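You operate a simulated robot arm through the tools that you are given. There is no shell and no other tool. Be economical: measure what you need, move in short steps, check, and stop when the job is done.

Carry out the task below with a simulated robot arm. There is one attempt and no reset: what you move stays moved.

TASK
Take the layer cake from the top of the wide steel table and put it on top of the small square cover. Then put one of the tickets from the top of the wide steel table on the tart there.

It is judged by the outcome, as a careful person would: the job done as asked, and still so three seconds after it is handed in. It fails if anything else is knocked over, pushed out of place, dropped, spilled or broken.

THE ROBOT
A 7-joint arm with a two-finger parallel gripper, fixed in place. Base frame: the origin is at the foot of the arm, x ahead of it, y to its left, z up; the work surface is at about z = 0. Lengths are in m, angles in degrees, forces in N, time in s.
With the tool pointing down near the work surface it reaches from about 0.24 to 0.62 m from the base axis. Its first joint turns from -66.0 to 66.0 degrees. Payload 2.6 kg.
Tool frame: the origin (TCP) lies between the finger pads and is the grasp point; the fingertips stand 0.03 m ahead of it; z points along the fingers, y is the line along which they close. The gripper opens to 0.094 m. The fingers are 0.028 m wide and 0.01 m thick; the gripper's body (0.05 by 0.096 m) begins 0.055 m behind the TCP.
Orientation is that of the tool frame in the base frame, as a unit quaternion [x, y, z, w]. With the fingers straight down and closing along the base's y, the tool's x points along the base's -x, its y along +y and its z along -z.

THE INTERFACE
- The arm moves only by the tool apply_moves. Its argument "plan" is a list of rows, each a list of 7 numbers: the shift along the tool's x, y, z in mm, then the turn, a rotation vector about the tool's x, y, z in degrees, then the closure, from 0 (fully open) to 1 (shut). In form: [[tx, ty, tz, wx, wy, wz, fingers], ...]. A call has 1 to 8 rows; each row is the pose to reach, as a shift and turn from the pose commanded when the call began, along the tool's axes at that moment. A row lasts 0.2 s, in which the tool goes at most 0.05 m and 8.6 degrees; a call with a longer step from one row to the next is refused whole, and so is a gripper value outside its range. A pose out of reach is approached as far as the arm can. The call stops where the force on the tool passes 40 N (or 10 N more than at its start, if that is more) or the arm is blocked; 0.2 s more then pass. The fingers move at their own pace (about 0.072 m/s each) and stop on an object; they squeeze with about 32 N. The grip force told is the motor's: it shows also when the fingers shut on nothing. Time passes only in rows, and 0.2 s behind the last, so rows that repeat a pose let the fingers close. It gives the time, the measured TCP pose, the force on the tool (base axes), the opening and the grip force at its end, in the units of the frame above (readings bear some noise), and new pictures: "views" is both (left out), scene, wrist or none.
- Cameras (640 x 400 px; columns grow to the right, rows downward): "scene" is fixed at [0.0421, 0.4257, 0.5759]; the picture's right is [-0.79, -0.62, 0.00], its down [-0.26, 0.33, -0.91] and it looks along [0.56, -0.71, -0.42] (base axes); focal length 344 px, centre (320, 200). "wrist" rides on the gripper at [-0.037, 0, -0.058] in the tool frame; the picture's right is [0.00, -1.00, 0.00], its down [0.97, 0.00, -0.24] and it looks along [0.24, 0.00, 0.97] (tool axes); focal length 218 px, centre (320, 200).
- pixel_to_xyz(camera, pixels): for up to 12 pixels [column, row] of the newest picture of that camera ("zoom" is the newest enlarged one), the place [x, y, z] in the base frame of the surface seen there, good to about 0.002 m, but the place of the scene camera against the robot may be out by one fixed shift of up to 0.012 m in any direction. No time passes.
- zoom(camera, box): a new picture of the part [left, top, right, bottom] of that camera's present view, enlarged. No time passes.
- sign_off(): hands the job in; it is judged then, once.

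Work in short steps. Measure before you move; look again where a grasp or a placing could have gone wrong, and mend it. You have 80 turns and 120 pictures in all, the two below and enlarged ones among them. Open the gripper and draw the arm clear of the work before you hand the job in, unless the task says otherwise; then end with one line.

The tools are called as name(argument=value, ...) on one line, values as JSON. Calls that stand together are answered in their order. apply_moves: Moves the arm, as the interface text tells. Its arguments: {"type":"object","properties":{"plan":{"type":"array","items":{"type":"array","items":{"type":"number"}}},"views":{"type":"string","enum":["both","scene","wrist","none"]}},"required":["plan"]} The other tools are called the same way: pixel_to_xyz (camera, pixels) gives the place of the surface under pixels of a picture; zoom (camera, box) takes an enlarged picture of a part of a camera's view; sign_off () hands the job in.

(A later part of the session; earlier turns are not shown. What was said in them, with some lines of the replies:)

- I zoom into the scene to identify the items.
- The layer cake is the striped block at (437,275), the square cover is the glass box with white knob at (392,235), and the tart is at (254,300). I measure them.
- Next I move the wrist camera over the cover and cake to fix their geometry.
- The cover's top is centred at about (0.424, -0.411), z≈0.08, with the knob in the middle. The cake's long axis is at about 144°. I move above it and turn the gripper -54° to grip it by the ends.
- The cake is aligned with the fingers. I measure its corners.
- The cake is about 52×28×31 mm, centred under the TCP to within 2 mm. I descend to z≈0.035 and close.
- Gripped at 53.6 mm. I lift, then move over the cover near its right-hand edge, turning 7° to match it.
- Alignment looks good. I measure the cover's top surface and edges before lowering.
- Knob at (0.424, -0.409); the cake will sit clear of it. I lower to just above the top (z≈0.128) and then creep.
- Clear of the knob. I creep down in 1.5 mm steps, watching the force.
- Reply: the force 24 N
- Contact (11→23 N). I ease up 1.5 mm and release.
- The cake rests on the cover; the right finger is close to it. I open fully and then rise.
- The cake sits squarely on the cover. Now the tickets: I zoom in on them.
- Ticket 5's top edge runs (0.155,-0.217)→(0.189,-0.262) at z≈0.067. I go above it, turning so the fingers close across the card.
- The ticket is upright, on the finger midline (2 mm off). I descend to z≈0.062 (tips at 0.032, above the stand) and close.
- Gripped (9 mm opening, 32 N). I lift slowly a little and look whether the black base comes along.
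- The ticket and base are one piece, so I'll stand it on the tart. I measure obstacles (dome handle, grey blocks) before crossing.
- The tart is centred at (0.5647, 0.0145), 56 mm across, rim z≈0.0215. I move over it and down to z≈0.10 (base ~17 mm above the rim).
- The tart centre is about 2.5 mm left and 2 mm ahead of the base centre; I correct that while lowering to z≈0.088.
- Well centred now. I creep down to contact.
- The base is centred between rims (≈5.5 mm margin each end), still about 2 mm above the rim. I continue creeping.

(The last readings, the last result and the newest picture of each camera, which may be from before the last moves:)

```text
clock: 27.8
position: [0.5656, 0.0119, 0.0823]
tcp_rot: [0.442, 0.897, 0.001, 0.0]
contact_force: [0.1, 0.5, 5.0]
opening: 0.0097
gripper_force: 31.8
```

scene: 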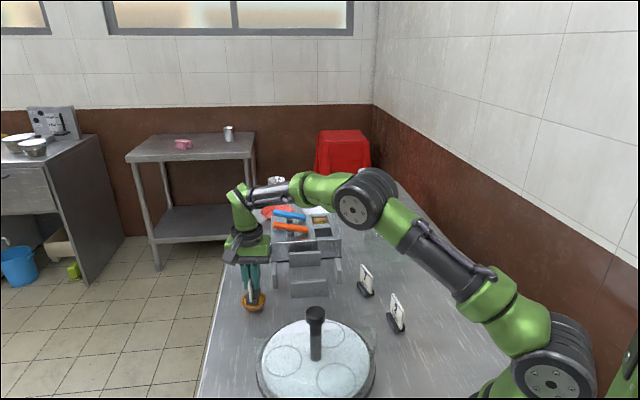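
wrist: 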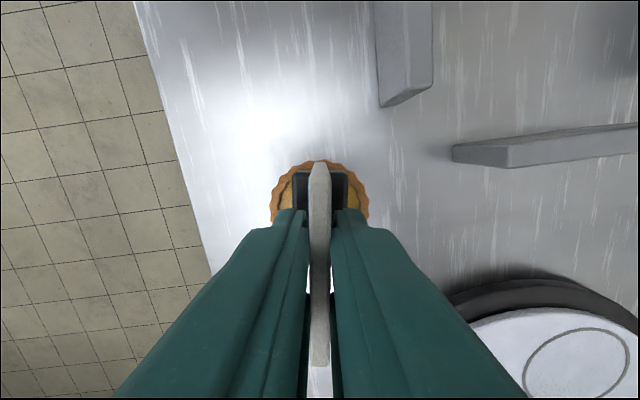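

Contact at 5 N. I open the fingers gently.

apply_moves(plan=[[0, 0, 0.3, 0, 0, 0, 0.9], [0, 0, 0.3, 0, 0, 0, 0.8], [0, 0, 0.3, 0, 0, 0, 0.7], [0, 0, 0.3, 0, 0, 0, 0.7]], views="both")

zoom(camera="scene", box=[220, 260, 290, 330])

```text
clock: 28.8
position: [0.5666, 0.0118, 0.0797]
tcp_rot: [0.442, 0.897, 0.0, 0.001]
contact_force: [0.4, -0.2, 0.3]
opening: 0.0282
gripper_force: 0.1
```

scene: 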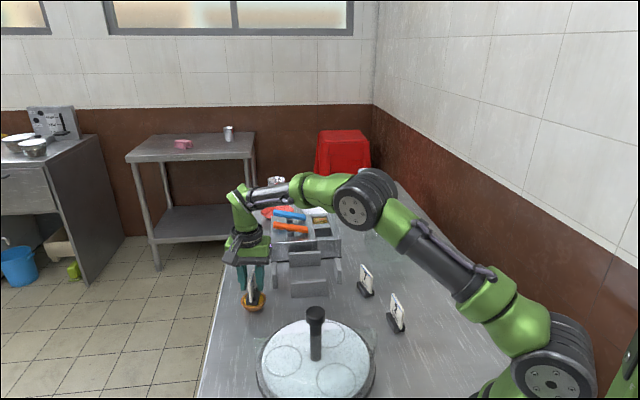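
wrist: 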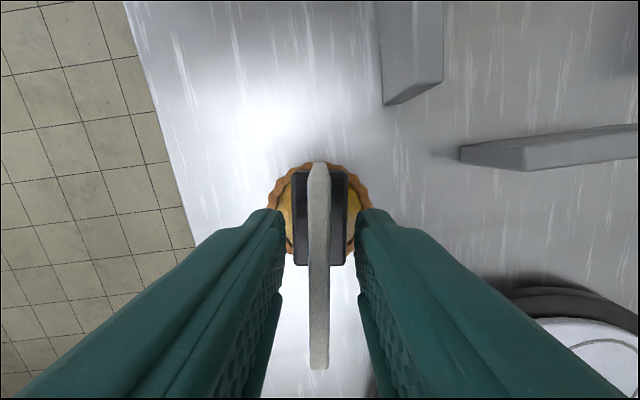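

```text
5.71 times, centred on (255, 295) of scene
```

zoom: 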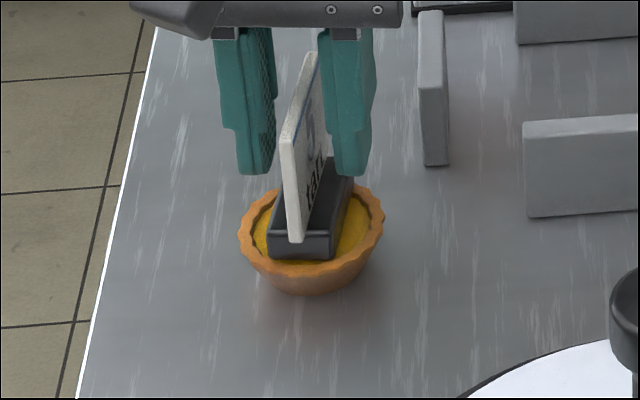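

The ticket stands upright on the tart and is free. I rise straight up and then draw back.

apply_moves(plan=[[0, 0, -10, 0, 0, 0, 0.7], [0, 0, -30, 0, 0, 0, 0.7], [0, 0, -65, 0, 0, 0, 0.7], [0, 0, -105, 0, 0, 0, 0.7], [0, 0, -150, 0, 0, 0, 0.5], [20, -40, -170, 0, 0, 0, 0.3], [30, -85, -170, 0, 0, 0, 0], [30, -130, -170, 0, 0, 0, 0]], views="both")

zoom(camera="scene", box=[220, 260, 290, 330])

zoom(camera="scene", box=[350, 190, 450, 290])

```text
clock: 30.6
position: [0.4449, -0.0432, 0.2498]
tcp_rot: [0.443, 0.897, 0.0, 0.001]
contact_force: [0.2, -0.1, -0.1]
opening: 0.094
gripper_force: 0.1
```

scene: 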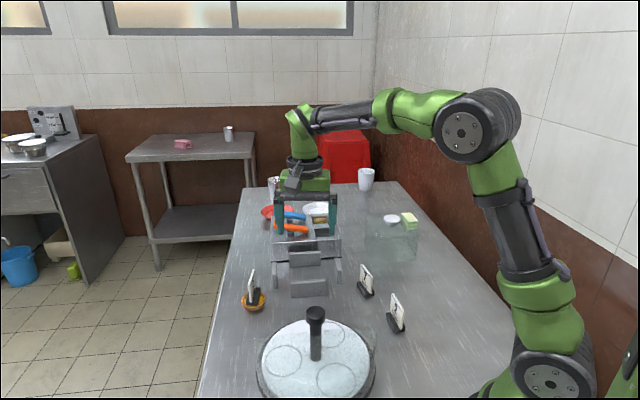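
wrist: 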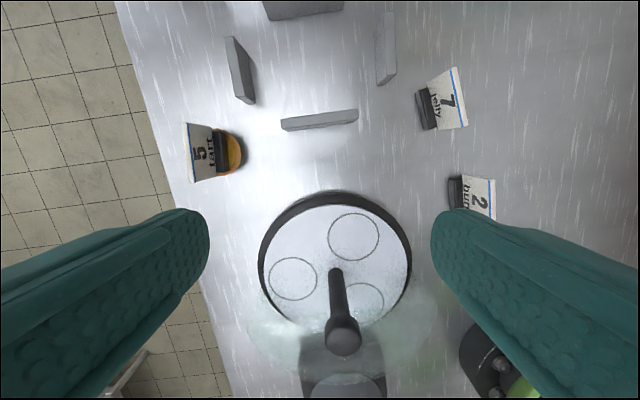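

```text
5.71 times, centred on (255, 295) of scene
```

zoom: 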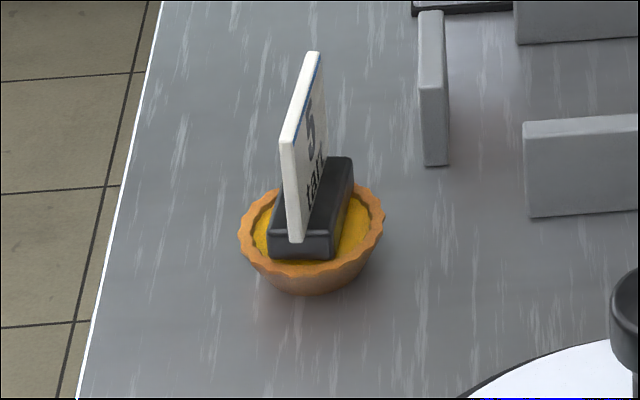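

```text
4.00 times, centred on (400, 240) of scene
```

zoom: 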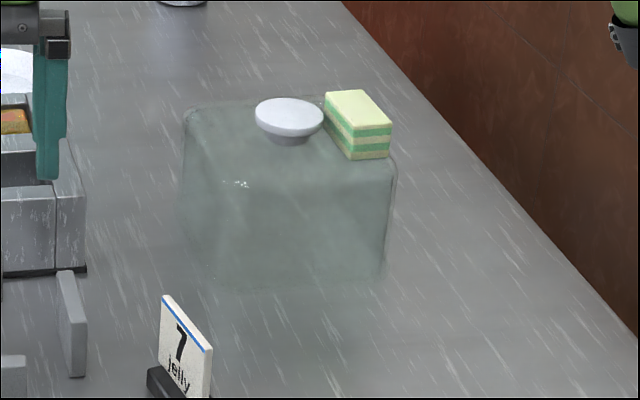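

The cake is steady on the cover, the ticket is standing on the tart, and the arm is clear with the gripper open, so I hand the job in.

sign_off()

```text
The job is handed in.
```

The layer cake is on top of the small square cover, beside its knob, and ticket 5 ("tart") stands upright on the tart; in the last pictures both were steady and nothing else looked disturbed.
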